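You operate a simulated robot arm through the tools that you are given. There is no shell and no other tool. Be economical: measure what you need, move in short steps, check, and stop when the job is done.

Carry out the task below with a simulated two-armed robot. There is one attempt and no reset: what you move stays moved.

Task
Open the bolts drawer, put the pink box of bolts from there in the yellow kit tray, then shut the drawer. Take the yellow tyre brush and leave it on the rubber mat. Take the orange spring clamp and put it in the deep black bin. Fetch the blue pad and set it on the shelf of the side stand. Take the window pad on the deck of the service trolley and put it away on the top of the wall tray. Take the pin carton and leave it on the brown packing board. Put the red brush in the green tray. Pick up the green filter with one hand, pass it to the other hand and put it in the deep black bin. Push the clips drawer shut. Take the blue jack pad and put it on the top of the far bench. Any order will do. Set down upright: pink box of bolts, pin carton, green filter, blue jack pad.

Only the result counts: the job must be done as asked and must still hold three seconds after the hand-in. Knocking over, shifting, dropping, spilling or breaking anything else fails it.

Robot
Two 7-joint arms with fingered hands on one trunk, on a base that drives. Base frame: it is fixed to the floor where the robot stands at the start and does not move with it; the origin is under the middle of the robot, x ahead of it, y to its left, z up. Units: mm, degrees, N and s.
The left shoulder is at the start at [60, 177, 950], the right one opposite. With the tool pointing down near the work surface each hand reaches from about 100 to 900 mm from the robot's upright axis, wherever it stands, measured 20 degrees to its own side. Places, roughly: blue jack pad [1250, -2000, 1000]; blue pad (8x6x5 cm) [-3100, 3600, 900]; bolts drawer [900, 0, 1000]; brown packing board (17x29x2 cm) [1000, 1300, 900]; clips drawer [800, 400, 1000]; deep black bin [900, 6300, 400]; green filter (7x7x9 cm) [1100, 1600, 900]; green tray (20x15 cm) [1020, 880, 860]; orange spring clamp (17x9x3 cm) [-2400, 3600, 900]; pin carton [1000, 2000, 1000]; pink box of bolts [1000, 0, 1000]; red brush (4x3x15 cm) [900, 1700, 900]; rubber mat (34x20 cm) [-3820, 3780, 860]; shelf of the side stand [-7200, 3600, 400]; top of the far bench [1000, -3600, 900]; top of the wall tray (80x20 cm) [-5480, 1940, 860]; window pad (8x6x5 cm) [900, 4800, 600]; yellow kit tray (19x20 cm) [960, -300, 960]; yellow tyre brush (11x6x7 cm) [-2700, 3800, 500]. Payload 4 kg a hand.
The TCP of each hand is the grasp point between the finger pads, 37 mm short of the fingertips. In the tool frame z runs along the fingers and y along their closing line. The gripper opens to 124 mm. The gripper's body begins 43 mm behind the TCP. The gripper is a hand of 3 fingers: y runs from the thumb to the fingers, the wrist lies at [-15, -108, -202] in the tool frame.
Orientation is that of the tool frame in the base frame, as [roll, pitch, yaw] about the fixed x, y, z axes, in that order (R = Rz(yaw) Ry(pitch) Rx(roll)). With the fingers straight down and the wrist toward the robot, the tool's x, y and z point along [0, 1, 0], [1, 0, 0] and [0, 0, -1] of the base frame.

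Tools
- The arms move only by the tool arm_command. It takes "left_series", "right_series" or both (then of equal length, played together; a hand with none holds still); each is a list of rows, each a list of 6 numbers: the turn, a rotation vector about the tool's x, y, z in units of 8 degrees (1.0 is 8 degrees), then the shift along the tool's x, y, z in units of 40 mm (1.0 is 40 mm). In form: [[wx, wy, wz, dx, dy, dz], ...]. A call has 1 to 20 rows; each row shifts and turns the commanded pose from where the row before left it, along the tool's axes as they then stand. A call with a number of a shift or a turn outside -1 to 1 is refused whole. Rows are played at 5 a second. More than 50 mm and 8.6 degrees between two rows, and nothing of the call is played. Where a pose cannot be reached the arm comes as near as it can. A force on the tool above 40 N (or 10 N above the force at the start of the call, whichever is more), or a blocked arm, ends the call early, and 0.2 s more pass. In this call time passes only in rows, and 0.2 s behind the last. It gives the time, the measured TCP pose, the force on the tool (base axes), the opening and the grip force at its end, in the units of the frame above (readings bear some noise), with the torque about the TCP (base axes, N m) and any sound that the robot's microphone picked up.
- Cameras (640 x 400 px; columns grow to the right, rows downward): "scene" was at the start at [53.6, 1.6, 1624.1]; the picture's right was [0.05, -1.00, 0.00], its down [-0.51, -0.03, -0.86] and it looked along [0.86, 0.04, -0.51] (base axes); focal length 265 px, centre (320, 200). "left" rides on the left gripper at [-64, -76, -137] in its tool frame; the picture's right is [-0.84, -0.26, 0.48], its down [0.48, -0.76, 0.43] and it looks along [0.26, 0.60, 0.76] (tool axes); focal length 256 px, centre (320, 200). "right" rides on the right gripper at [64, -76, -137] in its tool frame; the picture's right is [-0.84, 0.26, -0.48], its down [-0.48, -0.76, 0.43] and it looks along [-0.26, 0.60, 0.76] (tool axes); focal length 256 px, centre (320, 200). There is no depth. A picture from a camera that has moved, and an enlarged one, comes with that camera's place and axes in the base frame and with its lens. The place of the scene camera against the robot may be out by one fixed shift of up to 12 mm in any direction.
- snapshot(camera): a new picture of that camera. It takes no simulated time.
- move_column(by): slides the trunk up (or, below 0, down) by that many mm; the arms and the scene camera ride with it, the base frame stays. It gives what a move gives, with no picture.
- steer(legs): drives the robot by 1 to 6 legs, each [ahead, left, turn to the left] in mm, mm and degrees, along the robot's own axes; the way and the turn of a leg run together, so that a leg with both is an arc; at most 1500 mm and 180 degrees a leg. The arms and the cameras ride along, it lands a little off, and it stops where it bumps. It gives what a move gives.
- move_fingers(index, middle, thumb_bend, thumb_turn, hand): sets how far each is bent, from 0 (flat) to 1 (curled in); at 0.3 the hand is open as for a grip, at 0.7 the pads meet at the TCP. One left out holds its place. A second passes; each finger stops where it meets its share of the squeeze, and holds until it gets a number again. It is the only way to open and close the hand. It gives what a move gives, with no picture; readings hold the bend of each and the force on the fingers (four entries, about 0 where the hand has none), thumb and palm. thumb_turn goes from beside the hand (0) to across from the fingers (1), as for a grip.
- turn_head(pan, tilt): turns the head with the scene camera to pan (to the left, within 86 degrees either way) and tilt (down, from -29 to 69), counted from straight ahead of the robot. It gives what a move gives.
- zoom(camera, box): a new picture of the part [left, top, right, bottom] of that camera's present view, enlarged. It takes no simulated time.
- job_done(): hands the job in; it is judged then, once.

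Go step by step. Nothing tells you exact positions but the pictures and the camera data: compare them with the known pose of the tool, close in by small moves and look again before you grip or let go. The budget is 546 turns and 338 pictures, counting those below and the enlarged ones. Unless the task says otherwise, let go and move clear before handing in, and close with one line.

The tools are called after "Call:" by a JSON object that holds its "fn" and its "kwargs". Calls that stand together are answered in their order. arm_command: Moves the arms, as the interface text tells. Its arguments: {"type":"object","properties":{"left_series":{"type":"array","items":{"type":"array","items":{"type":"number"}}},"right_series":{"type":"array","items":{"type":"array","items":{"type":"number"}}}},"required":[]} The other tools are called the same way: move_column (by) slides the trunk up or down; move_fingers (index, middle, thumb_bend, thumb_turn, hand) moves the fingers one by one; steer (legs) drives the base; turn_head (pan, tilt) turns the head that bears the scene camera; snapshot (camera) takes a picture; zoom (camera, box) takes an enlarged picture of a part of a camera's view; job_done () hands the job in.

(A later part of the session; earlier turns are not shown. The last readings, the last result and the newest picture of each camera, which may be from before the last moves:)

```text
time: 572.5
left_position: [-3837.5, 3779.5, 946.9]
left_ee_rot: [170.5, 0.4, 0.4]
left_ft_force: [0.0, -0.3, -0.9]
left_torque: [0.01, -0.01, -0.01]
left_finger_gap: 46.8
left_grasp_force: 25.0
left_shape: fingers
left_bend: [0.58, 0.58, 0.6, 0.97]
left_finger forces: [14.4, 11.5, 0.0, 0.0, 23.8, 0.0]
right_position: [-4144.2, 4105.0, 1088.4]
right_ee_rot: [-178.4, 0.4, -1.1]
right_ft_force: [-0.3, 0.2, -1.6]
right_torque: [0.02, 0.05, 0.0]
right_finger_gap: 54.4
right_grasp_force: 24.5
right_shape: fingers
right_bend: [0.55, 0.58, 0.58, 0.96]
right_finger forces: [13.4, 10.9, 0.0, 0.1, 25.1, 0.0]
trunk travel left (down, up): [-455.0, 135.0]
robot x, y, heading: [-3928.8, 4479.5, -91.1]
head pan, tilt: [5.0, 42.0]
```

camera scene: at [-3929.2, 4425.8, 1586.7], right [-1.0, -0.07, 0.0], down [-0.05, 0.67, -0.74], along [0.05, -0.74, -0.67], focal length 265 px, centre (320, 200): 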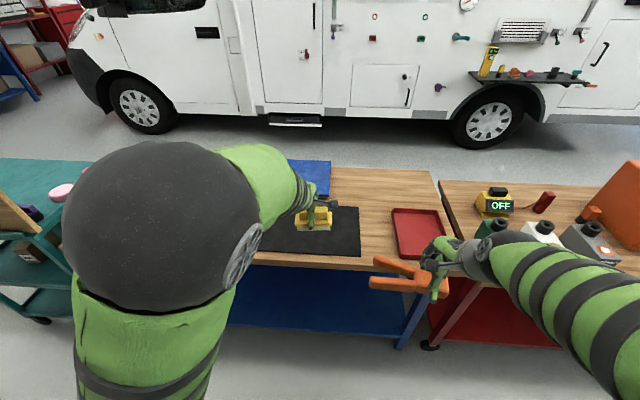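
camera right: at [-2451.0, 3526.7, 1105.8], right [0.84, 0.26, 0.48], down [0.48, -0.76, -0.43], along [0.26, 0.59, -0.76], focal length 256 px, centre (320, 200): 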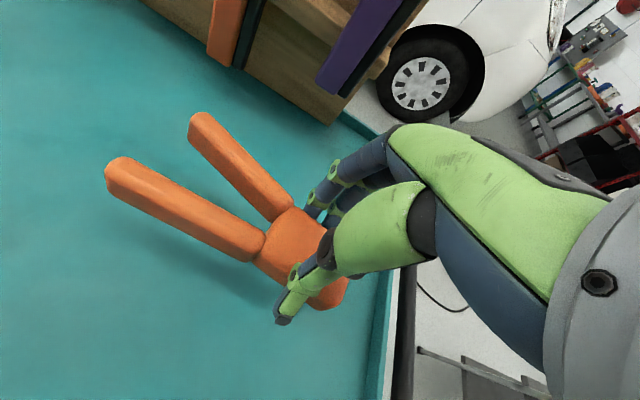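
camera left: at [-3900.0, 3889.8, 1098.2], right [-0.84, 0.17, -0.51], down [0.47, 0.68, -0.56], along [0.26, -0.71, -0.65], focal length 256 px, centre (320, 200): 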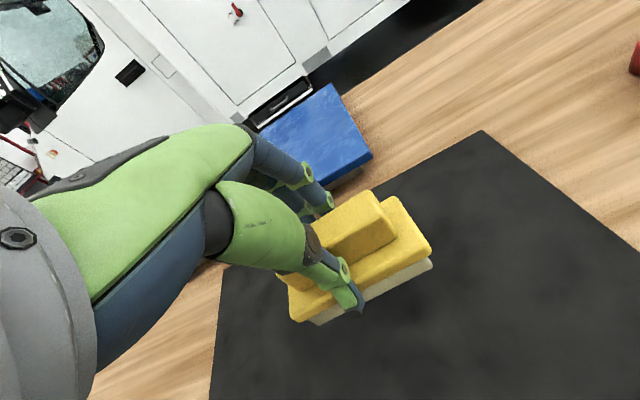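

Call:
{"fn": "arm_command", "kwargs": {"left_series": [[0, 0, 0, 0, -0.02, 0.14], [0, 0, 0, 0, -0.02, 0.14]]}}

Call:
{"fn": "arm_command", "kwargs": {"left_series": [[0, 0, 0, 0, -0.02, 0.12]]}}

```text
time: 573.1
left_position: [-3836.9, 3780.3, 936.5]
left_ee_rot: [170.5, 0.4, 0.5]
left_ft_force: [0.0, -0.7, -1.3]
left_torque: [-0.04, -0.02, 0.0]
left_finger_gap: 47.1
left_grasp_force: 24.8
left_shape: fingers
left_bend: [0.58, 0.58, 0.6, 0.97]
left_finger forces: [14.5, 11.5, 0.0, 0.1, 23.7, 0.0]
right_position: [-4144.5, 4106.1, 1088.2]
right_ee_rot: [-178.5, 0.5, -1.1]
right_ft_force: [0.9, 0.1, -1.1]
right_torque: [0.01, 0.02, 0.0]
right_finger_gap: 54.4
right_grasp_force: 24.7
right_shape: fingers
right_bend: [0.55, 0.58, 0.58, 0.96]
right_finger forces: [13.4, 11.0, 0.1, 0.0, 25.2, 0.0]
trunk travel left (down, up): [-455.0, 135.0]
robot x, y, heading: [-3930.8, 4486.0, -90.8]
head pan, tilt: [5.0, 42.0]
```

```text
time: 573.5
left_position: [-3836.6, 3780.1, 931.4]
left_ee_rot: [170.4, 0.3, 0.4]
left_ft_force: [0.6, -0.1, -1.3]
left_torque: [0.01, -0.01, 0.01]
left_finger_gap: 46.9
left_grasp_force: 24.4
left_shape: fingers
left_bend: [0.58, 0.58, 0.6, 0.97]
left_finger forces: [14.6, 11.5, 0.0, 0.0, 23.8, 0.0]
right_position: [-4144.1, 4104.5, 1088.8]
right_ee_rot: [-178.5, 0.4, -1.0]
right_ft_force: [0.3, 0.3, -1.0]
right_torque: [0.01, 0.04, 0.0]
right_finger_gap: 54.3
right_grasp_force: 24.7
right_shape: fingers
right_bend: [0.55, 0.58, 0.58, 0.96]
right_finger forces: [13.5, 10.9, 0.1, 0.1, 25.2, 0.0]
trunk travel left (down, up): [-455.0, 135.0]
robot x, y, heading: [-3930.5, 4484.3, -90.7]
head pan, tilt: [5.0, 42.0]
```

Call:
{"fn": "arm_command", "kwargs": {"left_series": [[0, 0, 0, 0, -0.02, 0.12], [0, 0, 0, 0, -0.02, 0.1]]}}

Call:
{"fn": "snapshot", "kwargs": {"camera": "left"}}

```text
time: 574.1
left_position: [-3836.6, 3780.2, 923.2]
left_ee_rot: [170.2, 0.4, 0.5]
left_ft_force: [-1.9, 1.7, 12.3]
left_torque: [-0.24, 0.02, -0.01]
left_finger_gap: 46.8
left_grasp_force: 28.3
left_shape: fingers
left_bend: [0.58, 0.58, 0.6, 0.97]
left_finger forces: [13.4, 15.6, 0.0, 0.0, 26.9, 0.0]
right_position: [-4144.4, 4105.7, 1089.6]
right_ee_rot: [-178.6, 0.4, -1.0]
right_ft_force: [0.5, -0.8, -1.8]
right_torque: [0.01, 0.05, 0.0]
right_finger_gap: 54.4
right_grasp_force: 24.6
right_shape: fingers
right_bend: [0.55, 0.58, 0.58, 0.96]
right_finger forces: [13.4, 10.8, 0.1, 0.1, 24.9, 0.1]
trunk travel left (down, up): [-455.0, 135.0]
robot x, y, heading: [-3929.9, 4483.8, -90.8]
head pan, tilt: [5.0, 42.0]
```

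```text
72 pictures are left
camera left: at [-3900.8, 3877.9, 1046.5], right [-0.84, 0.16, -0.51], down [0.47, 0.68, -0.56], along [0.26, -0.72, -0.65], focal length 256 px, centre (320, 200)
```

left: 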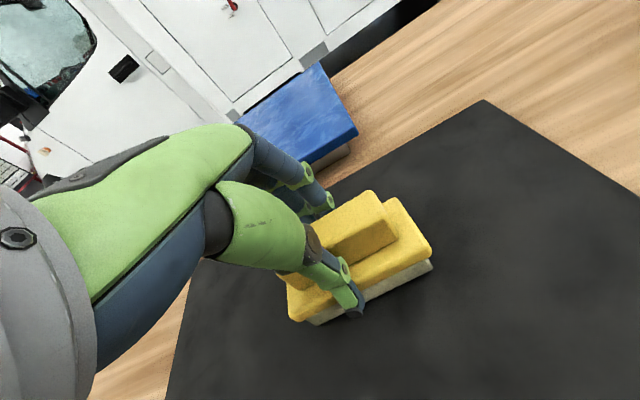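

Contact on the mat. I release, rise and back off.

Call:
{"fn": "move_fingers", "kwargs": {"hand": "left", "index": 0.4, "middle": 0.4, "thumb_bend": 0.4}}

Call:
{"fn": "arm_command", "kwargs": {"left_series": [[0, 0, 0, 0, 0.1, -0.7], [0, 0, 0, 0, 0.1, -0.9], [0, 0, 0, 0, 0, -0.9], [0, 0, 0, 0, -0.6, -0.7], [0, 0, 0, 0, -0.9, -0.4], [0, 0, 0, 0, -0.9, -0.4], [1, 0, 0, 0, -0.5, 0], [0.2, 0, 0, 0, 0, -0.5]]}}

Call:
{"fn": "snapshot", "kwargs": {"camera": "left"}}

```text
time: 575.1
left_position: [-3835.6, 3780.7, 920.8]
left_ee_rot: [170.5, 0.4, 0.4]
left_ft_force: [-0.7, -0.7, -0.3]
left_torque: [0.0, 0.01, 0.01]
left_finger_gap: 93.3
left_grasp_force: 0.0
left_shape: fingers
left_bend: [0.4, 0.4, 0.4, 0.97]
left_finger forces: [0.0, 0.0, 0.0, 0.0, 0.0, 0.0]
right_position: [-4144.0, 4104.7, 1087.6]
right_ee_rot: [-178.6, 0.4, -1.1]
right_ft_force: [1.1, 0.1, -1.2]
right_torque: [-0.01, 0.02, -0.02]
right_finger_gap: 54.5
right_grasp_force: 24.1
right_shape: fingers
right_bend: [0.55, 0.58, 0.58, 0.96]
right_finger forces: [13.3, 10.8, 0.1, 0.1, 25.0, 0.0]
trunk travel left (down, up): [-455.0, 135.0]
robot x, y, heading: [-3930.5, 4486.0, -90.9]
head pan, tilt: [5.0, 42.0]
```

```text
time: 576.9
left_position: [-3834.9, 3915.6, 1083.8]
left_ee_rot: [-179.9, 0.3, 0.5]
left_ft_force: [0.4, 0.0, -0.2]
left_torque: [0.01, 0.0, 0.01]
left_finger_gap: 92.9
left_grasp_force: 0.0
left_shape: fingers
left_bend: [0.4, 0.4, 0.4, 0.98]
left_finger forces: [0.0, 0.1, 0.1, 0.0, 0.0, 0.0]
right_position: [-4145.0, 4106.1, 1088.8]
right_ee_rot: [-178.5, 0.3, -1.0]
right_ft_force: [1.1, -0.1, -1.0]
right_torque: [0.05, 0.05, 0.0]
right_finger_gap: 54.5
right_grasp_force: 25.3
right_shape: fingers
right_bend: [0.55, 0.58, 0.58, 0.96]
right_finger forces: [13.4, 10.9, 0.1, 0.0, 25.0, 0.0]
trunk travel left (down, up): [-455.0, 135.0]
robot x, y, heading: [-3928.6, 4482.4, -90.8]
head pan, tilt: [5.0, 42.0]
```

```text
71 pictures are left
camera left: at [-3899.7, 3990.3, 1220.1], right [-0.84, 0.25, -0.48], down [0.47, 0.76, -0.44], along [0.25, -0.59, -0.76], focal length 256 px, centre (320, 200)
```

left: 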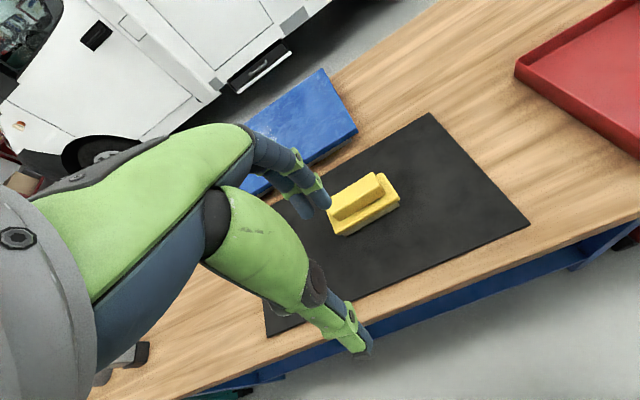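

The tyre brush lies on the mat. Now the clamp goes to the bin, so I drive back east along the aisle.

Call:
{"fn": "steer", "kwargs": {"legs": [[-200, 0, 0.8], [0, 1300, 0], [0, 1300, 0], [0, 950, 0]]}}

Call:
{"fn": "steer", "kwargs": {"legs": [[0, 0, 88]]}}

```text
time: 595.4
left_position: [-267.9, 4039.8, 1082.3]
left_ee_rot: [-179.9, 0.5, -0.8]
left_ft_force: [-0.8, -0.7, -0.2]
left_torque: [0.0, 0.0, -0.04]
left_finger_gap: 92.9
left_grasp_force: 0.1
left_shape: fingers
left_bend: [0.4, 0.4, 0.4, 0.98]
left_finger forces: [0.0, 0.1, 0.1, 0.0, 0.0, 0.1]
right_position: [-573.2, 4237.0, 1088.2]
right_ee_rot: [-178.5, 0.5, -2.1]
right_ft_force: [0.0, 0.1, -1.4]
right_torque: [0.03, 0.04, 0.01]
right_finger_gap: 54.3
right_grasp_force: 24.6
right_shape: fingers
right_bend: [0.55, 0.58, 0.58, 0.96]
right_finger forces: [13.4, 11.0, 0.0, 0.1, 25.2, 0.1]
trunk travel left (down, up): [-455.0, 135.0]
robot x, y, heading: [-351.6, 4612.2, -92.0]
head pan, tilt: [5.0, 42.0]
```

```text
time: 599.6
left_position: [222.6, 4677.2, 1082.4]
left_ee_rot: [-179.9, 0.4, 87.7]
left_ft_force: [0.2, 0.6, 0.1]
left_torque: [0.03, 0.01, 0.0]
left_finger_gap: 93.1
left_grasp_force: 0.1
left_shape: fingers
left_bend: [0.4, 0.4, 0.4, 0.98]
left_finger forces: [0.0, 0.0, 0.0, 0.0, 0.0, 0.1]
right_position: [15.3, 4378.8, 1088.8]
right_ee_rot: [-178.5, 0.5, 86.2]
right_ft_force: [-0.2, 0.4, -1.0]
right_torque: [-0.06, 0.0, 0.02]
right_finger_gap: 54.1
right_grasp_force: 24.3
right_shape: fingers
right_bend: [0.55, 0.58, 0.58, 0.96]
right_finger forces: [13.3, 10.8, 0.1, 0.0, 24.9, 0.1]
trunk travel left (down, up): [-455.0, 135.0]
robot x, y, heading: [-354.2, 4609.7, -3.2]
head pan, tilt: [5.0, 42.0]
```

Call:
{"fn": "steer", "kwargs": {"legs": [[0, 0, 3.2], [0, 800, 0], [0, 800, 0]]}}

Call:
{"fn": "move_column", "kwargs": {"by": -380}}

Call:
{"fn": "turn_head", "kwargs": {"pan": 0, "tilt": 40}}

Call:
{"fn": "snapshot", "kwargs": {"camera": "scene"}}

```text
time: 608.3
left_position: [215.1, 6330.5, 1082.2]
left_ee_rot: [-179.9, 0.4, 91.5]
left_ft_force: [-0.4, 0.8, -0.6]
left_torque: [-0.02, 0.0, 0.03]
left_finger_gap: 93.3
left_grasp_force: 0.0
left_shape: fingers
left_bend: [0.4, 0.4, 0.4, 0.98]
left_finger forces: [0.0, 0.1, 0.0, 0.1, 0.1, 0.1]
right_position: [28.2, 6018.5, 1088.1]
right_ee_rot: [-178.5, 0.4, 90.1]
right_ft_force: [0.2, -0.7, -1.2]
right_torque: [-0.06, 0.02, -0.02]
right_finger_gap: 54.0
right_grasp_force: 24.4
right_shape: fingers
right_bend: [0.55, 0.58, 0.58, 0.96]
right_finger forces: [13.4, 10.7, 0.1, 0.0, 24.8, 0.0]
trunk travel left (down, up): [-455.0, 135.0]
robot x, y, heading: [-354.3, 6228.3, 0.1]
head pan, tilt: [5.0, 42.0]
```

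```text
time: 611.9
left_position: [214.3, 6330.2, 702.0]
left_ee_rot: [-179.9, 0.3, 91.5]
left_ft_force: [-0.2, -1.0, -0.4]
left_torque: [-0.02, -0.02, 0.0]
left_finger_gap: 93.1
left_grasp_force: 0.1
left_shape: fingers
left_bend: [0.4, 0.4, 0.4, 0.98]
left_finger forces: [0.0, 0.1, 0.0, 0.0, 0.1, 0.0]
right_position: [29.1, 6017.8, 707.2]
right_ee_rot: [-178.5, 0.5, 90.0]
right_ft_force: [0.4, 1.5, -0.8]
right_torque: [-0.07, 0.01, -0.01]
right_finger_gap: 54.0
right_grasp_force: 24.3
right_shape: fingers
right_bend: [0.55, 0.58, 0.58, 0.96]
right_finger forces: [13.3, 10.7, 0.0, 0.1, 24.7, 0.0]
trunk travel left (down, up): [-75.0, 515.0]
robot x, y, heading: [-351.3, 6231.2, 0.1]
head pan, tilt: [5.0, 42.0]
```

```text
time: 612.6
left_position: [214.7, 6330.0, 703.6]
left_ee_rot: [-179.9, 0.5, 91.3]
left_ft_force: [0.5, 0.1, -0.1]
left_torque: [0.01, 0.01, 0.01]
left_finger_gap: 93.1
left_grasp_force: 0.0
left_shape: fingers
left_bend: [0.4, 0.4, 0.4, 0.98]
left_finger forces: [0.0, 0.0, 0.1, 0.0, 0.0, 0.0]
right_position: [28.2, 6017.2, 707.9]
right_ee_rot: [-178.4, 0.4, 90.1]
right_ft_force: [0.6, 0.6, -0.4]
right_torque: [-0.03, -0.01, -0.01]
right_finger_gap: 54.2
right_grasp_force: 24.6
right_shape: fingers
right_bend: [0.55, 0.58, 0.58, 0.96]
right_finger forces: [13.3, 10.6, 0.0, 0.1, 24.7, 0.1]
trunk travel left (down, up): [-75.0, 515.0]
robot x, y, heading: [-351.5, 6226.2, 0.0]
head pan, tilt: [0.0, 40.0]
```

```text
70 pictures are left
camera scene: at [-304.6, 6223.7, 1209.6], right [0.0, -1.0, 0.0], down [-0.64, 0.0, -0.77], along [0.77, 0.0, -0.64], focal length 265 px, centre (320, 200)
```

scene: 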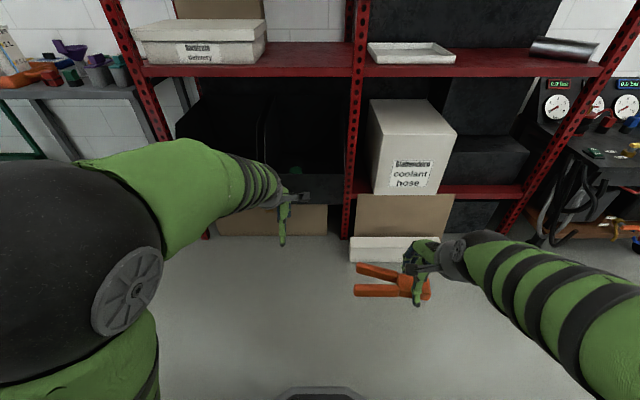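

Call:
{"fn": "arm_command", "kwargs": {"left_series": [[0, 0, 0, 0.9, -0.9, 0], [0, 0, 0, 0.9, -0.9, 0], [0, 0, 0, 0.9, -0.9, 0], [0, 0, 0, 0.9, -0.5, 0]], "right_series": [[0, 0, 0, 0.97, 0, 0], [0, 0, 0, 0.97, 0, 0], [0, 0, 0, 0.97, 0, 0], [0, 0, 0, 0.97, 0, 0]]}}

Call:
{"fn": "steer", "kwargs": {"legs": [[470, 0, 0]]}}

Call:
{"fn": "arm_command", "kwargs": {"right_series": [[0, 0, 0, 0, 0.95, 0.1], [0, 0, 0, 0, 0.95, 0.1], [0, 0, 0, 0, 0.95, 0.2], [0, 0, 0, 0, 0.95, 0.3], [0, 0, 0, 0, 0.95, 0.3], [0, 0, 0, 0, 0.95, 0.3], [0, 0, 0, 0, 0.95, 0.3]]}}

Call:
{"fn": "snapshot", "kwargs": {"camera": "scene"}}

Call:
{"fn": "snapshot", "kwargs": {"camera": "right"}}

```text
refused: row 1 steps farther than a row can; nothing moved
```

```text
time: 615.4
left_position: [688.6, 6321.1, 702.3]
left_ee_rot: [-179.9, 0.4, 90.6]
left_ft_force: [0.2, -0.8, 0.2]
left_torque: [-0.03, 0.01, -0.03]
left_finger_gap: 93.1
left_grasp_force: 0.2
left_shape: fingers
left_bend: [0.4, 0.4, 0.4, 0.98]
left_finger forces: [0.1, 0.1, 0.1, 0.0, 0.0, 0.0]
right_position: [497.0, 6012.2, 707.1]
right_ee_rot: [-178.4, 0.4, 89.3]
right_ft_force: [-0.1, -0.1, -1.6]
right_torque: [-0.05, 0.0, 0.01]
right_finger_gap: 54.0
right_grasp_force: 24.1
right_shape: fingers
right_bend: [0.55, 0.58, 0.58, 0.96]
right_finger forces: [13.3, 10.7, 0.0, 0.0, 24.8, 0.1]
trunk travel left (down, up): [-75.0, 515.0]
robot x, y, heading: [112.1, 6225.6, -0.9]
head pan, tilt: [0.0, 40.0]
```

```text
time: 617.0
left_position: [685.6, 6318.8, 703.7]
left_ee_rot: [-180.0, 0.4, 90.6]
left_ft_force: [0.1, -0.7, 0.0]
left_torque: [-0.01, -0.01, 0.0]
left_finger_gap: 93.1
left_grasp_force: 0.0
left_shape: fingers
left_bend: [0.4, 0.4, 0.4, 0.98]
left_finger forces: [0.0, 0.1, 0.1, 0.0, 0.0, 0.1]
right_position: [758.8, 6007.8, 637.0]
right_ee_rot: [-178.3, 0.4, 89.2]
right_ft_force: [-17.9, -5.7, 4.5]
right_torque: [0.43, 0.23, 1.31]
right_finger_gap: 53.8
right_grasp_force: 32.4
right_shape: fingers
right_bend: [0.6, 0.57, 0.55, 1.0]
right_finger forces: [8.5, 16.7, 0.1, 0.0, 40.9, 0.0]
trunk travel left (down, up): [-75.0, 515.0]
robot x, y, heading: [119.0, 6227.4, -0.7]
head pan, tilt: [0.0, 40.0]
```

```text
69 pictures are left
camera scene: at [165.7, 6221.0, 1209.8], right [-0.01, -1.0, 0.0], down [-0.64, 0.01, -0.77], along [0.77, -0.01, -0.64], focal length 265 px, centre (320, 200)
```

scene: 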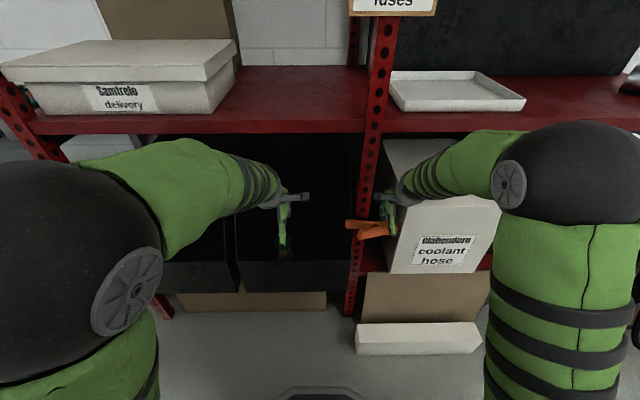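

```text
68 pictures are left
camera right: at [688.9, 6074.0, 775.7], right [0.26, -0.84, 0.48], down [-0.78, -0.48, -0.41], along [0.57, -0.27, -0.78], focal length 256 px, centre (320, 200)
```

right: 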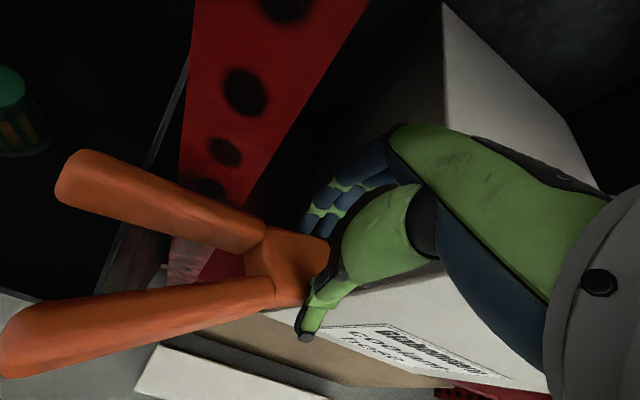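

The sideways shift had been refused, so the clamp met the post. I pull straight back out.

Call:
{"fn": "arm_command", "kwargs": {"right_series": [[0, 0, 0, 0, -0.9, -0.2], [0, 0, 0, 0, -0.95, -0.2], [0, 0, 0, 0, -0.95, -0.2], [0, 0, 0, 0, -0.95, -0.2], [0, 0, 0, 0, -0.95, -0.2], [0, 0, 0, 0, -0.95, -0.2]]}}

Call:
{"fn": "snapshot", "kwargs": {"camera": "scene"}}

Call:
{"fn": "snapshot", "kwargs": {"camera": "right"}}

```text
time: 618.4
left_position: [687.6, 6319.9, 703.0]
left_ee_rot: [-179.9, 0.4, 90.5]
left_ft_force: [0.2, -0.2, -0.6]
left_torque: [0.02, -0.05, 0.01]
left_finger_gap: 93.1
left_grasp_force: 0.0
left_shape: fingers
left_bend: [0.4, 0.4, 0.4, 0.98]
left_finger forces: [0.0, 0.0, 0.0, 0.0, 0.0, 0.0]
right_position: [536.2, 6009.6, 691.4]
right_ee_rot: [-178.5, 0.4, 89.2]
right_ft_force: [0.1, -0.2, -1.8]
right_torque: [-0.04, 0.0, 0.01]
right_finger_gap: 51.2
right_grasp_force: 24.5
right_shape: fingers
right_bend: [0.57, 0.57, 0.58, 0.96]
right_finger forces: [13.3, 12.0, 0.0, 0.0, 24.2, 0.0]
trunk travel left (down, up): [-75.0, 515.0]
robot x, y, heading: [118.0, 6223.5, -0.7]
head pan, tilt: [0.0, 40.0]
```

```text
67 pictures are left
camera scene: at [167.5, 6221.6, 1209.6], right [-0.01, -1.0, 0.0], down [-0.64, 0.01, -0.77], along [0.77, -0.01, -0.64], focal length 265 px, centre (320, 200)
```

scene: 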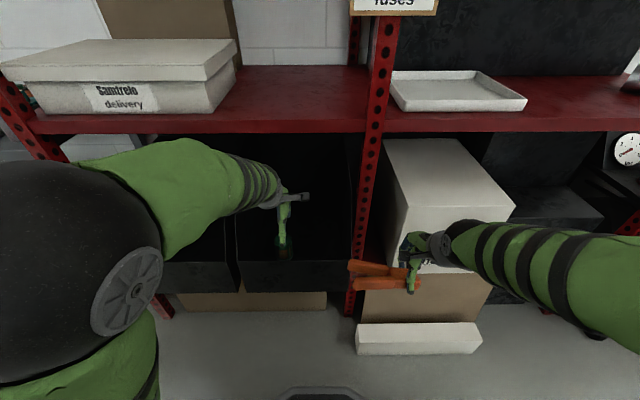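

```text
66 pictures are left
camera right: at [464.9, 6075.7, 830.2], right [0.26, -0.84, 0.48], down [-0.78, -0.48, -0.41], along [0.57, -0.27, -0.77], focal length 256 px, centre (320, 200)
```

right: 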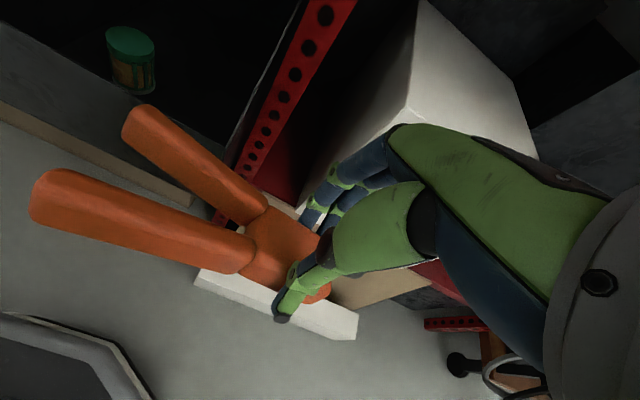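

Nothing else moved and the clamp is still held. I move the left hand clear first, then shift the right hand sideways and check its position before going in.

Call:
{"fn": "arm_command", "kwargs": {"left_series": [[0, 0, 0, 0, -0.9, 0], [0, 0, 0, 0, -0.9, 0], [0, 0, 0, 0, -0.9, 0], [0, 0, 0, 0.9, -0.5, 0], [0, 0, 0, 0.9, 0, 0], [0, 0, 0, 0.9, 0, 0]]}}

Call:
{"fn": "arm_command", "kwargs": {"right_series": [[0, 0, 0, 0.9, -0.4, 0], [0, 0, 0, 0.9, -0.4, 0], [0, 0, 0, 0.9, 0, 0], [0, 0, 0, 0.9, 0, 0], [0, 0, 0, 0.6, 0, 0]]}}

```text
time: 619.8
left_position: [558.6, 6427.9, 701.7]
left_ee_rot: [-179.8, 0.4, 90.5]
left_ft_force: [-0.1, -0.2, 0.6]
left_torque: [0.03, 0.0, 0.05]
left_finger_gap: 93.0
left_grasp_force: 0.1
left_shape: fingers
left_bend: [0.4, 0.4, 0.4, 0.98]
left_finger forces: [0.0, 0.1, 0.1, 0.1, 0.1, 0.1]
right_position: [536.7, 6008.2, 693.1]
right_ee_rot: [-178.5, 0.5, 89.2]
right_ft_force: [0.2, 1.0, -0.7]
right_torque: [-0.07, 0.0, 0.01]
right_finger_gap: 51.2
right_grasp_force: 24.4
right_shape: fingers
right_bend: [0.57, 0.57, 0.58, 0.96]
right_finger forces: [13.2, 11.9, 0.1, 0.0, 24.1, 0.0]
trunk travel left (down, up): [-75.0, 515.0]
robot x, y, heading: [120.6, 6222.4, -0.5]
head pan, tilt: [0.0, 40.0]
```

```text
time: 621.0
left_position: [560.4, 6426.8, 700.6]
left_ee_rot: [-179.9, 0.3, 90.5]
left_ft_force: [0.3, 0.2, -0.6]
left_torque: [-0.01, 0.0, 0.01]
left_finger_gap: 93.1
left_grasp_force: 0.1
left_shape: fingers
left_bend: [0.4, 0.4, 0.4, 0.98]
left_finger forces: [0.0, 0.0, 0.0, 0.0, 0.0, 0.0]
right_position: [506.1, 6179.1, 691.2]
right_ee_rot: [-178.5, 0.3, 89.2]
right_ft_force: [-0.7, -0.1, -1.3]
right_torque: [-0.04, 0.03, 0.0]
right_finger_gap: 51.2
right_grasp_force: 24.5
right_shape: fingers
right_bend: [0.57, 0.57, 0.58, 0.96]
right_finger forces: [13.3, 11.9, 0.1, 0.0, 24.1, 0.0]
trunk travel left (down, up): [-75.0, 515.0]
robot x, y, heading: [120.9, 6226.2, -0.9]
head pan, tilt: [0.0, 40.0]
```

Call:
{"fn": "arm_command", "kwargs": {"right_series": [[0, 0, 0, 0.05, 0.95, 0.15], [0, 0, 0, 0.05, 0.95, 0.15], [0, 0, 0, 0.05, 0.95, 0.15], [0, 0, 0, 0.05, 0.95, 0.15]]}}

Call:
{"fn": "snapshot", "kwargs": {"camera": "right"}}

Call:
{"fn": "snapshot", "kwargs": {"camera": "scene"}}

```text
time: 622.0
left_position: [559.8, 6427.3, 702.3]
left_ee_rot: [-180.0, 0.3, 90.7]
left_ft_force: [0.1, -0.4, 0.3]
left_torque: [-0.01, 0.01, 0.0]
left_finger_gap: 93.3
left_grasp_force: 0.0
left_shape: fingers
left_bend: [0.4, 0.4, 0.4, 0.98]
left_finger forces: [0.1, 0.0, 0.0, 0.0, 0.0, 0.1]
right_position: [658.1, 6183.0, 663.7]
right_ee_rot: [-178.4, 0.4, 89.2]
right_ft_force: [0.4, 0.5, -1.2]
right_torque: [-0.06, -0.03, -0.04]
right_finger_gap: 51.3
right_grasp_force: 24.3
right_shape: fingers
right_bend: [0.57, 0.57, 0.58, 0.96]
right_finger forces: [13.4, 11.9, 0.1, 0.0, 24.3, 0.0]
trunk travel left (down, up): [-75.0, 515.0]
robot x, y, heading: [120.7, 6223.2, -0.4]
head pan, tilt: [0.0, 40.0]
```

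```text
65 pictures are left
camera right: at [586.8, 6251.3, 801.4], right [0.26, -0.84, 0.48], down [-0.78, -0.48, -0.41], along [0.57, -0.27, -0.77], focal length 256 px, centre (320, 200)
```

right: 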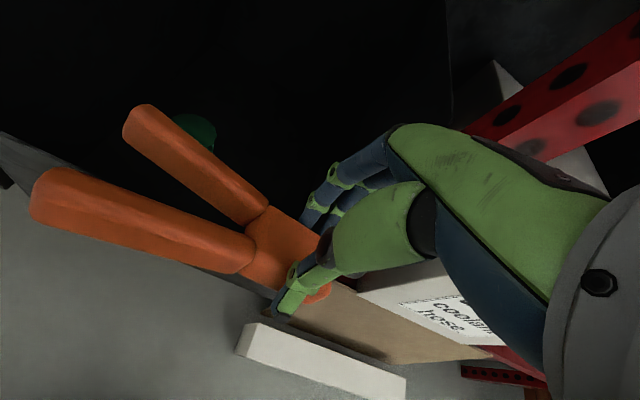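

```text
64 pictures are left
camera scene: at [167.2, 6221.4, 1209.6], right [-0.01, -1.0, 0.0], down [-0.64, 0.01, -0.77], along [0.77, -0.01, -0.64], focal length 265 px, centre (320, 200)
```

scene: 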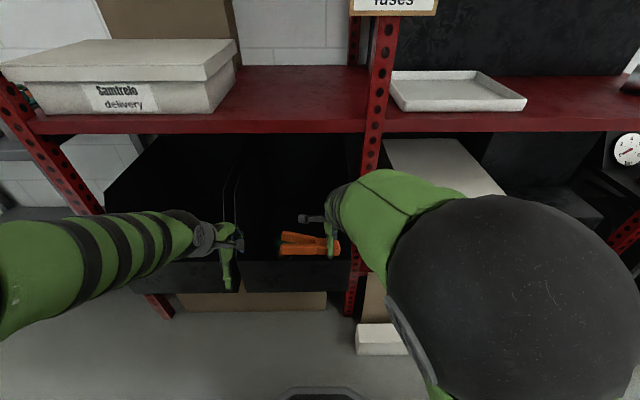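

Call:
{"fn": "arm_command", "kwargs": {"right_series": [[0, 0, 0, -0.2, 0.8, 0.2], [0, 0, 0, -0.2, 0.8, 0.2], [0, 0, 0, -0.2, 0.8, 0.2], [0, 0, 0, 0, 0, 0.9], [0, 0, 0, 0, 0, 0.9], [0, 0, 0, 0, 0, 0.9]]}}

Call:
{"fn": "snapshot", "kwargs": {"camera": "right"}}

Call:
{"fn": "snapshot", "kwargs": {"camera": "scene"}}

```text
time: 623.4
left_position: [559.1, 6428.2, 701.7]
left_ee_rot: [-179.9, 0.4, 90.6]
left_ft_force: [-0.2, -0.8, -0.1]
left_torque: [-0.01, -0.03, -0.01]
left_finger_gap: 93.3
left_grasp_force: 0.0
left_shape: fingers
left_bend: [0.4, 0.4, 0.4, 0.98]
left_finger forces: [0.0, 0.0, 0.0, 0.0, 0.1, 0.1]
right_position: [748.1, 6157.4, 527.6]
right_ee_rot: [-178.5, 0.4, 89.2]
right_ft_force: [0.8, 0.3, -0.6]
right_torque: [-0.1, 0.0, 0.01]
right_finger_gap: 51.2
right_grasp_force: 24.6
right_shape: fingers
right_bend: [0.57, 0.57, 0.58, 0.96]
right_finger forces: [13.3, 12.0, 0.1, 0.1, 24.3, 0.0]
trunk travel left (down, up): [-75.0, 515.0]
robot x, y, heading: [120.6, 6225.0, -0.4]
head pan, tilt: [0.0, 40.0]
```

```text
63 pictures are left
camera right: at [678.8, 6223.5, 665.3], right [0.26, -0.84, 0.48], down [-0.78, -0.48, -0.41], along [0.57, -0.27, -0.77], focal length 256 px, centre (320, 200)
```

right: 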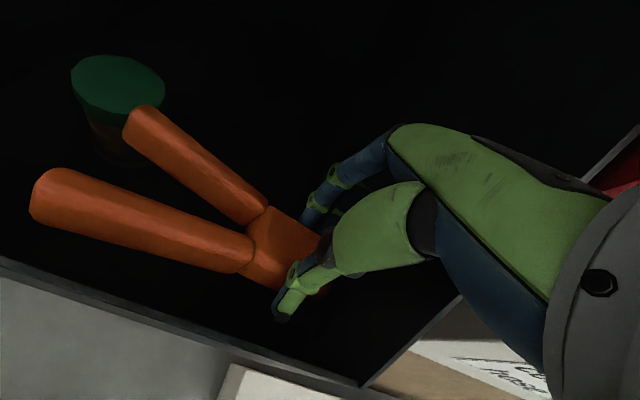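

```text
62 pictures are left
camera scene: at [167.4, 6221.4, 1209.6], right [-0.01, -1.0, 0.0], down [-0.64, 0.01, -0.77], along [0.77, -0.01, -0.64], focal length 265 px, centre (320, 200)
```

scene: 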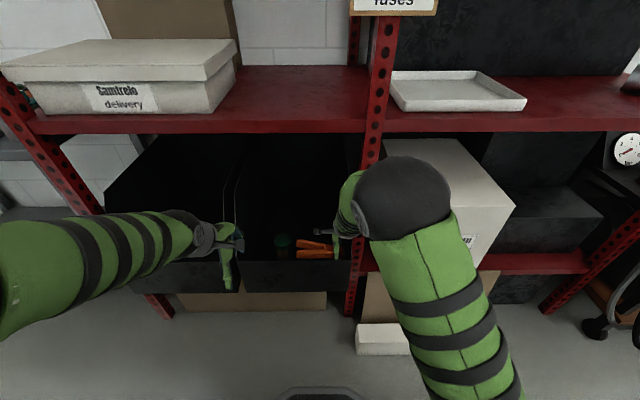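

Call:
{"fn": "arm_command", "kwargs": {"right_series": [[0, 0, 0, 0, 0, 0.8], [0, 0, 0, 0, 0, 0.8], [0, 0, 0, 0, 0, 0.6]]}}

Call:
{"fn": "arm_command", "kwargs": {"right_series": [[0, 0, 0, 0, 0, 0.2], [0, 0, 0, 0, 0, 0.2]]}}

Call:
{"fn": "snapshot", "kwargs": {"camera": "right"}}

```text
time: 624.4
left_position: [558.3, 6430.2, 700.9]
left_ee_rot: [-180.0, 0.4, 90.8]
left_ft_force: [-0.9, -0.6, -0.8]
left_torque: [-0.01, 0.01, 0.0]
left_finger_gap: 93.2
left_grasp_force: 0.0
left_shape: fingers
left_bend: [0.4, 0.4, 0.4, 0.98]
left_finger forces: [0.1, 0.0, 0.0, 0.1, 0.0, 0.1]
right_position: [747.5, 6168.2, 439.8]
right_ee_rot: [-178.8, 0.1, 90.2]
right_ft_force: [-0.1, 1.1, -1.1]
right_torque: [-0.15, 0.04, -0.01]
right_finger_gap: 50.8
right_grasp_force: 25.3
right_shape: fingers
right_bend: [0.57, 0.57, 0.58, 0.96]
right_finger forces: [13.4, 11.9, 0.0, 0.1, 24.4, 0.0]
trunk travel left (down, up): [-75.0, 515.0]
robot x, y, heading: [120.3, 6224.8, -0.6]
head pan, tilt: [0.0, 40.0]
stopped in row 3 (right hand): the force on the tool passed its limit at 64 N (the readings are from after the stop); the commanded pose is now the measured one
```

```text
time: 625.0
left_position: [558.5, 6430.7, 702.2]
left_ee_rot: [-179.9, 0.3, 90.8]
left_ft_force: [-0.3, 0.6, 0.3]
left_torque: [0.0, 0.02, 0.02]
left_finger_gap: 93.1
left_grasp_force: 0.1
left_shape: fingers
left_bend: [0.4, 0.4, 0.4, 0.98]
left_finger forces: [0.0, 0.0, 0.0, 0.1, 0.0, 0.0]
right_position: [747.6, 6168.7, 425.7]
right_ee_rot: [-178.9, 0.1, 90.2]
right_ft_force: [5.8, 9.7, 8.3]
right_torque: [-1.45, 1.05, -0.4]
right_finger_gap: 51.2
right_grasp_force: 24.7
right_shape: fingers
right_bend: [0.57, 0.57, 0.58, 0.96]
right_finger forces: [13.4, 11.7, 0.1, 0.1, 24.3, 0.0]
trunk travel left (down, up): [-75.0, 515.0]
robot x, y, heading: [119.0, 6226.0, -0.3]
head pan, tilt: [0.0, 40.0]
```

```text
61 pictures are left
camera right: at [673.9, 6233.8, 563.5], right [0.27, -0.84, 0.48], down [-0.77, -0.49, -0.42], along [0.58, -0.25, -0.77], focal length 256 px, centre (320, 200)
```

right: 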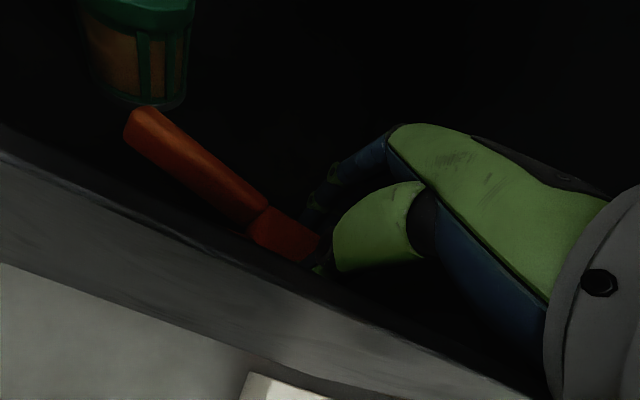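

Call:
{"fn": "arm_command", "kwargs": {"right_series": [[0, 0, 0, 0, 0.35, -0.1]]}}

Call:
{"fn": "zoom", "kwargs": {"camera": "scene", "box": [220, 140, 480, 320]}}

```text
time: 625.3
left_position: [557.0, 6430.6, 702.7]
left_ee_rot: [-180.0, 0.4, 90.8]
left_ft_force: [-0.1, -0.4, -0.3]
left_torque: [-0.01, 0.0, 0.0]
left_finger_gap: 93.1
left_grasp_force: 0.2
left_shape: fingers
left_bend: [0.4, 0.4, 0.4, 0.98]
left_finger forces: [0.0, 0.1, 0.0, 0.1, 0.0, 0.0]
right_position: [747.3, 6168.6, 424.1]
right_ee_rot: [-178.0, 0.1, 90.2]
right_ft_force: [-8.4, -1.2, 14.3]
right_torque: [0.04, 0.01, 0.05]
right_finger_gap: 51.1
right_grasp_force: 24.8
right_shape: fingers
right_bend: [0.57, 0.57, 0.58, 0.96]
right_finger forces: [13.4, 11.9, 0.0, 0.1, 24.1, 0.1]
trunk travel left (down, up): [-75.0, 515.0]
robot x, y, heading: [120.0, 6225.7, -0.5]
head pan, tilt: [0.0, 40.0]
stopped in row 1 (right hand): the force on the tool passed its limit at 58 N (the readings are from after the stop); the commanded pose is now the measured one
```

```text
2.22 times, centred on (350, 230) of scene
camera zoom: at [165.6, 6222.8, 1209.8], right [-0.01, -1.0, 0.0], down [-0.64, 0.0, -0.77], along [0.77, -0.01, -0.64], focal length 588 px, centre (253, 133)
```

zoom: 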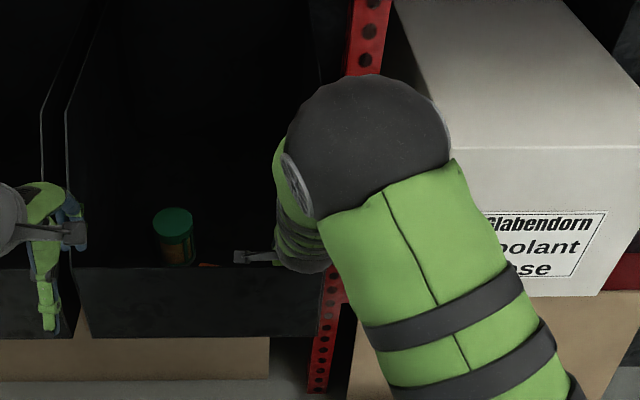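

The palm is bearing on the front lip, so I need to be further in. I rise, move forward and lower again.

Call:
{"fn": "arm_command", "kwargs": {"right_series": [[0, 0, 0, 0, 0, -0.7], [0, 0, 0, 0, 0, -0.9], [0, 0, 0, 0, 0, -0.9], [0, 0, 0, -0.15, 0.6, 0], [0, 0, 0, -0.15, 0.6, 0]]}}

Call:
{"fn": "snapshot", "kwargs": {"camera": "right"}}

```text
time: 626.6
left_position: [555.8, 6432.0, 701.3]
left_ee_rot: [-179.9, 0.4, 90.8]
left_ft_force: [0.4, 0.3, -0.2]
left_torque: [-0.01, 0.01, -0.02]
left_finger_gap: 93.4
left_grasp_force: 0.1
left_shape: fingers
left_bend: [0.4, 0.4, 0.4, 0.98]
left_finger forces: [0.0, 0.0, 0.0, 0.0, 0.0, 0.0]
right_position: [794.5, 6168.2, 523.3]
right_ee_rot: [-177.7, -0.1, 91.0]
right_ft_force: [1.7, 11.2, -1.5]
right_torque: [-1.35, 0.14, -0.34]
right_finger_gap: 51.0
right_grasp_force: 24.2
right_shape: fingers
right_bend: [0.57, 0.57, 0.58, 0.95]
right_finger forces: [13.2, 12.0, 0.0, 0.0, 24.4, 0.0]
trunk travel left (down, up): [-75.0, 515.0]
robot x, y, heading: [119.3, 6226.8, -0.3]
head pan, tilt: [0.0, 40.0]
stopped in row 5 (right hand): the force on the tool passed its limit at 144 N (the readings are from after the stop); the commanded pose is now the measured one
```

```text
59 pictures are left
camera right: at [723.1, 6232.9, 661.8], right [0.29, -0.83, 0.47], down [-0.77, -0.5, -0.41], along [0.57, -0.24, -0.78], focal length 256 px, centre (320, 200)
```

right: 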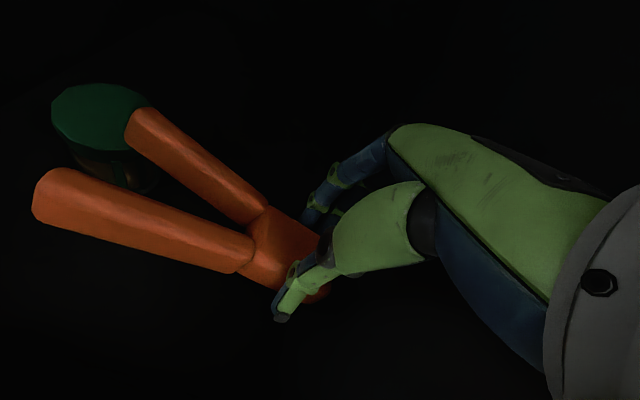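

The wrist is against the bin's right wall there. I rise, shift left, and place the clamp deeper, behind the filter's row, passing above the filter.

Call:
{"fn": "arm_command", "kwargs": {"right_series": [[0, 0, 0, 0.4, 0, -0.3], [0, 0, 0, 0.5, 0, -0.5], [0, 0, 0, 0.7, 0, -0.6]]}}

Call:
{"fn": "arm_command", "kwargs": {"right_series": [[0, 0, 0, 0, 0.5, 0], [0, 0, 0, 0, 0.8, 0], [0, 0, 0, 0, 0.8, 0], [0, 0, 0, 0, 0.8, 0], [0, 0, 0, 0, 0.8, 0]]}}

Call:
{"fn": "snapshot", "kwargs": {"camera": "right"}}

```text
time: 627.4
left_position: [557.0, 6430.8, 701.9]
left_ee_rot: [-179.9, 0.4, 90.7]
left_ft_force: [0.2, -0.2, 0.0]
left_torque: [0.03, 0.02, 0.01]
left_finger_gap: 93.1
left_grasp_force: 0.1
left_shape: fingers
left_bend: [0.4, 0.4, 0.4, 0.98]
left_finger forces: [0.0, 0.0, 0.0, 0.0, 0.0, 0.1]
right_position: [795.7, 6228.5, 577.7]
right_ee_rot: [-177.7, -0.1, 90.7]
right_ft_force: [0.5, 0.4, -0.8]
right_torque: [-0.06, 0.03, -0.01]
right_finger_gap: 51.1
right_grasp_force: 24.1
right_shape: fingers
right_bend: [0.57, 0.57, 0.58, 0.95]
right_finger forces: [13.2, 11.9, 0.1, 0.0, 24.1, 0.0]
trunk travel left (down, up): [-75.0, 515.0]
robot x, y, heading: [114.9, 6227.1, -0.4]
head pan, tilt: [0.0, 40.0]
```

```text
time: 628.6
left_position: [556.9, 6430.0, 701.0]
left_ee_rot: [-179.9, 0.4, 90.9]
left_ft_force: [-0.6, -0.7, -0.1]
left_torque: [0.0, 0.03, 0.01]
left_finger_gap: 93.3
left_grasp_force: 0.1
left_shape: fingers
left_bend: [0.4, 0.4, 0.4, 0.98]
left_finger forces: [0.0, 0.0, 0.0, 0.1, 0.0, 0.0]
right_position: [943.6, 6229.8, 575.0]
right_ee_rot: [-177.8, -0.1, 90.7]
right_ft_force: [-0.7, 1.5, -0.4]
right_torque: [-0.09, 0.03, 0.02]
right_finger_gap: 51.0
right_grasp_force: 24.7
right_shape: fingers
right_bend: [0.57, 0.57, 0.58, 0.95]
right_finger forces: [13.1, 11.7, 0.1, 0.1, 24.0, 0.0]
trunk travel left (down, up): [-75.0, 515.0]
robot x, y, heading: [117.5, 6224.5, -0.0]
head pan, tilt: [0.0, 40.0]
```

```text
58 pictures are left
camera right: at [872.5, 6293.2, 714.4], right [0.29, -0.83, 0.47], down [-0.77, -0.49, -0.4], along [0.57, -0.25, -0.78], focal length 256 px, centre (320, 200)
```

right: 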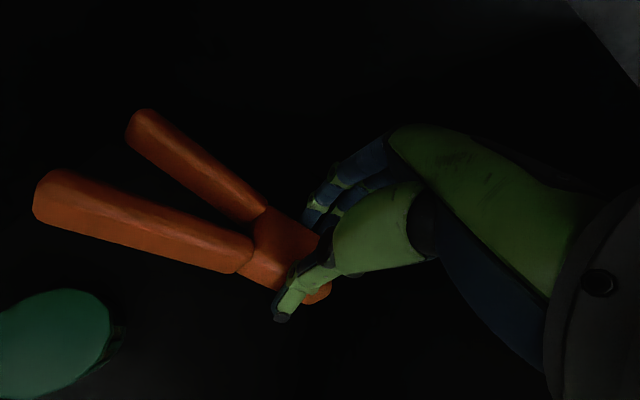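

Call:
{"fn": "arm_command", "kwargs": {"right_series": [[0, 0, 0, -0.1, 0.7, 0], [0, 0, 0, 0, 0, 0.7], [0, 0, 0, 0, 0, 0.7]]}}

Call:
{"fn": "arm_command", "kwargs": {"right_series": [[0, 0, 0, 0, 0, 0.6], [0, 0, 0, 0, 0, 0.6], [0, 0, 0, 0, 0, 0.4]]}}

Call:
{"fn": "snapshot", "kwargs": {"camera": "right"}}

```text
time: 629.4
left_position: [557.1, 6430.4, 701.1]
left_ee_rot: [-179.9, 0.5, 90.8]
left_ft_force: [-0.1, -0.9, 0.4]
left_torque: [0.0, 0.01, 0.02]
left_finger_gap: 93.1
left_grasp_force: 0.1
left_shape: fingers
left_bend: [0.4, 0.4, 0.4, 0.98]
left_finger forces: [0.0, 0.1, 0.0, 0.0, 0.1, 0.1]
right_position: [969.1, 6228.1, 517.5]
right_ee_rot: [-177.7, 0.1, 90.8]
right_ft_force: [0.0, 0.0, -2.3]
right_torque: [-0.08, -0.02, 0.0]
right_finger_gap: 50.7
right_grasp_force: 24.0
right_shape: fingers
right_bend: [0.57, 0.57, 0.58, 0.95]
right_finger forces: [12.9, 11.8, 0.0, 0.0, 23.8, 0.1]
trunk travel left (down, up): [-75.0, 515.0]
robot x, y, heading: [116.4, 6226.5, -0.3]
head pan, tilt: [0.0, 40.0]
```

```text
time: 630.2
left_position: [556.6, 6431.0, 703.2]
left_ee_rot: [-179.9, 0.5, 90.8]
left_ft_force: [0.3, -0.2, 0.8]
left_torque: [0.01, 0.0, -0.03]
left_finger_gap: 93.2
left_grasp_force: 0.0
left_shape: fingers
left_bend: [0.4, 0.4, 0.4, 0.98]
left_finger forces: [0.0, 0.1, 0.0, 0.0, 0.0, 0.1]
right_position: [966.0, 6228.2, 451.5]
right_ee_rot: [-177.7, -0.1, 90.7]
right_ft_force: [-0.9, -0.4, -1.6]
right_torque: [-0.07, 0.04, 0.02]
right_finger_gap: 50.8
right_grasp_force: 23.8
right_shape: fingers
right_bend: [0.57, 0.57, 0.58, 0.95]
right_finger forces: [13.0, 11.6, 0.0, 0.0, 23.8, 0.1]
trunk travel left (down, up): [-75.0, 515.0]
robot x, y, heading: [114.4, 6226.6, -0.3]
head pan, tilt: [0.0, 40.0]
```

```text
57 pictures are left
camera right: at [895.9, 6292.6, 590.6], right [0.29, -0.83, 0.47], down [-0.77, -0.49, -0.4], along [0.57, -0.25, -0.78], focal length 256 px, centre (320, 200)
```

right: 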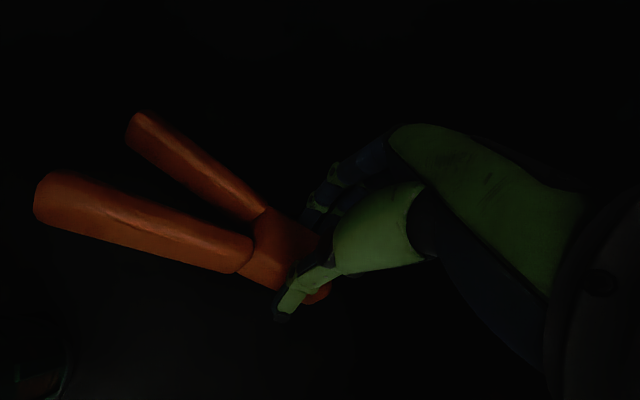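

Call:
{"fn": "arm_command", "kwargs": {"right_series": [[0, 0, 0, 0, 0.05, 0.4], [0, 0, 0, 0, 0.05, 0.3]]}}

Call:
{"fn": "arm_command", "kwargs": {"right_series": [[0, 0, 0, 0, 0, 0.15], [0, 0, 0, 0, 0, 0.15]]}}

```text
time: 630.8
left_position: [558.0, 6431.5, 701.9]
left_ee_rot: [-179.9, 0.4, 90.8]
left_ft_force: [-1.1, -0.5, -0.8]
left_torque: [0.02, 0.0, -0.01]
left_finger_gap: 93.2
left_grasp_force: 0.1
left_shape: fingers
left_bend: [0.4, 0.4, 0.4, 0.98]
left_finger forces: [0.0, 0.0, 0.0, 0.0, 0.1, 0.0]
right_position: [968.4, 6229.4, 423.6]
right_ee_rot: [-177.6, 0.0, 90.9]
right_ft_force: [0.3, 0.2, -1.1]
right_torque: [-0.1, 0.0, 0.0]
right_finger_gap: 50.8
right_grasp_force: 23.7
right_shape: fingers
right_bend: [0.57, 0.57, 0.58, 0.95]
right_finger forces: [13.0, 11.7, 0.0, 0.0, 23.8, 0.0]
trunk travel left (down, up): [-75.0, 515.0]
robot x, y, heading: [118.0, 6221.8, -0.5]
head pan, tilt: [0.0, 40.0]
```

```text
time: 631.4
left_position: [555.3, 6430.4, 703.7]
left_ee_rot: [179.9, 0.4, 90.8]
left_ft_force: [-0.5, 0.4, -0.3]
left_torque: [0.0, -0.01, -0.01]
left_finger_gap: 93.1
left_grasp_force: 0.1
left_shape: fingers
left_bend: [0.4, 0.4, 0.4, 0.98]
left_finger forces: [0.1, 0.0, 0.0, 0.0, 0.1, 0.0]
right_position: [969.5, 6229.5, 414.6]
right_ee_rot: [-178.2, -0.2, 90.8]
right_ft_force: [-2.4, 2.9, 15.1]
right_torque: [-0.01, -0.18, 0.08]
right_finger_gap: 51.0
right_grasp_force: 27.1
right_shape: fingers
right_bend: [0.57, 0.57, 0.58, 0.95]
right_finger forces: [11.4, 12.8, 0.1, 0.0, 30.8, 0.1]
trunk travel left (down, up): [-75.0, 515.0]
robot x, y, heading: [119.4, 6226.2, -0.3]
head pan, tilt: [0.0, 40.0]
```

Contact with the bin floor. I release, rise and come back out above everything.

Call:
{"fn": "move_fingers", "kwargs": {"hand": "right", "index": 0.42, "middle": 0.42, "thumb_bend": 0.42}}

Call:
{"fn": "arm_command", "kwargs": {"right_series": [[0, 0, 0, 0, 0, -0.6], [0, 0, 0, 0, 0, -0.9], [0, 0, 0, 0, 0, -0.9], [0, 0, 0, 0, 0, -0.9], [0, 0, 0, 0, 0, -0.9]]}}

Call:
{"fn": "arm_command", "kwargs": {"right_series": [[0, 0, 0, 0, -0.9, -0.1], [0, 0, 0, 0, -0.9, -0.1], [0, 0, 0, 0, -0.9, -0.1], [0, 0, 0, 0, -0.9, -0.1], [0, 0, 0, 0, -0.9, -0.1], [0, 0, 0, 0, -0.9, -0.1], [0, 0, 0, 0, -0.9, 0], [0, 0, 0, 0, -0.9, 0], [0, 0, 0, 0, -0.9, 0], [0, 0, 0, 0, -0.9, 0]]}}

Call:
{"fn": "zoom", "kwargs": {"camera": "scene", "box": [200, 120, 420, 310]}}

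```text
time: 632.4
left_position: [556.4, 6430.5, 702.3]
left_ee_rot: [-179.9, 0.4, 90.8]
left_ft_force: [0.2, 0.6, -0.1]
left_torque: [-0.01, 0.03, 0.02]
left_finger_gap: 93.1
left_grasp_force: 0.1
left_shape: fingers
left_bend: [0.4, 0.4, 0.4, 0.98]
left_finger forces: [0.1, 0.0, 0.0, 0.0, 0.0, 0.1]
right_position: [968.1, 6229.2, 410.8]
right_ee_rot: [-177.7, -0.1, 90.8]
right_ft_force: [0.3, 0.0, 1.2]
right_torque: [-0.01, -0.01, -0.04]
right_finger_gap: 86.7
right_grasp_force: 0.1
right_shape: fingers
right_bend: [0.42, 0.42, 0.42, 0.97]
right_finger forces: [0.1, 0.0, 0.0, 0.0, 0.0, 0.0]
trunk travel left (down, up): [-75.0, 515.0]
robot x, y, heading: [117.9, 6224.7, -0.5]
head pan, tilt: [0.0, 40.0]
```

```text
time: 633.6
left_position: [556.1, 6431.1, 701.0]
left_ee_rot: [-179.9, 0.3, 90.9]
left_ft_force: [-0.1, -0.7, -0.6]
left_torque: [0.0, -0.03, -0.01]
left_finger_gap: 93.0
left_grasp_force: 0.0
left_shape: fingers
left_bend: [0.4, 0.4, 0.4, 0.98]
left_finger forces: [0.0, 0.0, 0.1, 0.1, 0.0, 0.0]
right_position: [976.1, 6229.3, 579.7]
right_ee_rot: [-177.6, -0.1, 90.8]
right_ft_force: [-0.1, 0.1, -0.2]
right_torque: [0.0, 0.02, -0.02]
right_finger_gap: 86.8
right_grasp_force: 0.1
right_shape: fingers
right_bend: [0.42, 0.42, 0.42, 0.97]
right_finger forces: [0.1, 0.1, 0.1, 0.0, 0.1, 0.1]
trunk travel left (down, up): [-75.0, 515.0]
robot x, y, heading: [118.0, 6227.2, -0.3]
head pan, tilt: [0.0, 40.0]
```

```text
time: 635.8
left_position: [556.7, 6430.0, 700.5]
left_ee_rot: [-179.9, 0.4, 90.7]
left_ft_force: [0.1, -0.5, 0.6]
left_torque: [-0.01, 0.02, -0.01]
left_finger_gap: 93.1
left_grasp_force: 0.1
left_shape: fingers
left_bend: [0.4, 0.4, 0.4, 0.98]
left_finger forces: [0.0, 0.1, 0.1, 0.0, 0.1, 0.0]
right_position: [616.4, 6221.3, 616.6]
right_ee_rot: [-177.7, -0.1, 90.6]
right_ft_force: [-0.6, -0.8, -0.9]
right_torque: [0.04, 0.01, -0.01]
right_finger_gap: 87.1
right_grasp_force: 0.0
right_shape: fingers
right_bend: [0.42, 0.42, 0.42, 0.97]
right_finger forces: [0.1, 0.1, 0.1, 0.0, 0.0, 0.0]
trunk travel left (down, up): [-75.0, 515.0]
robot x, y, heading: [115.1, 6228.8, -0.5]
head pan, tilt: [0.0, 40.0]
```

```text
2.11 times, centred on (310, 215) of scene
camera zoom: at [165.8, 6223.0, 1209.6], right [-0.01, -1.0, 0.0], down [-0.64, 0.0, -0.77], along [0.77, -0.01, -0.64], focal length 558 px, centre (341, 168)
```

zoom: 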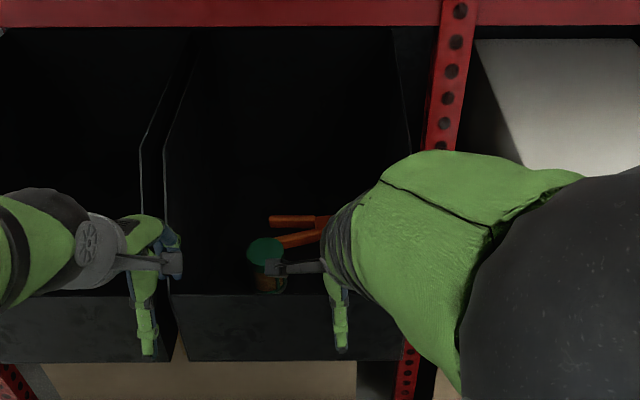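

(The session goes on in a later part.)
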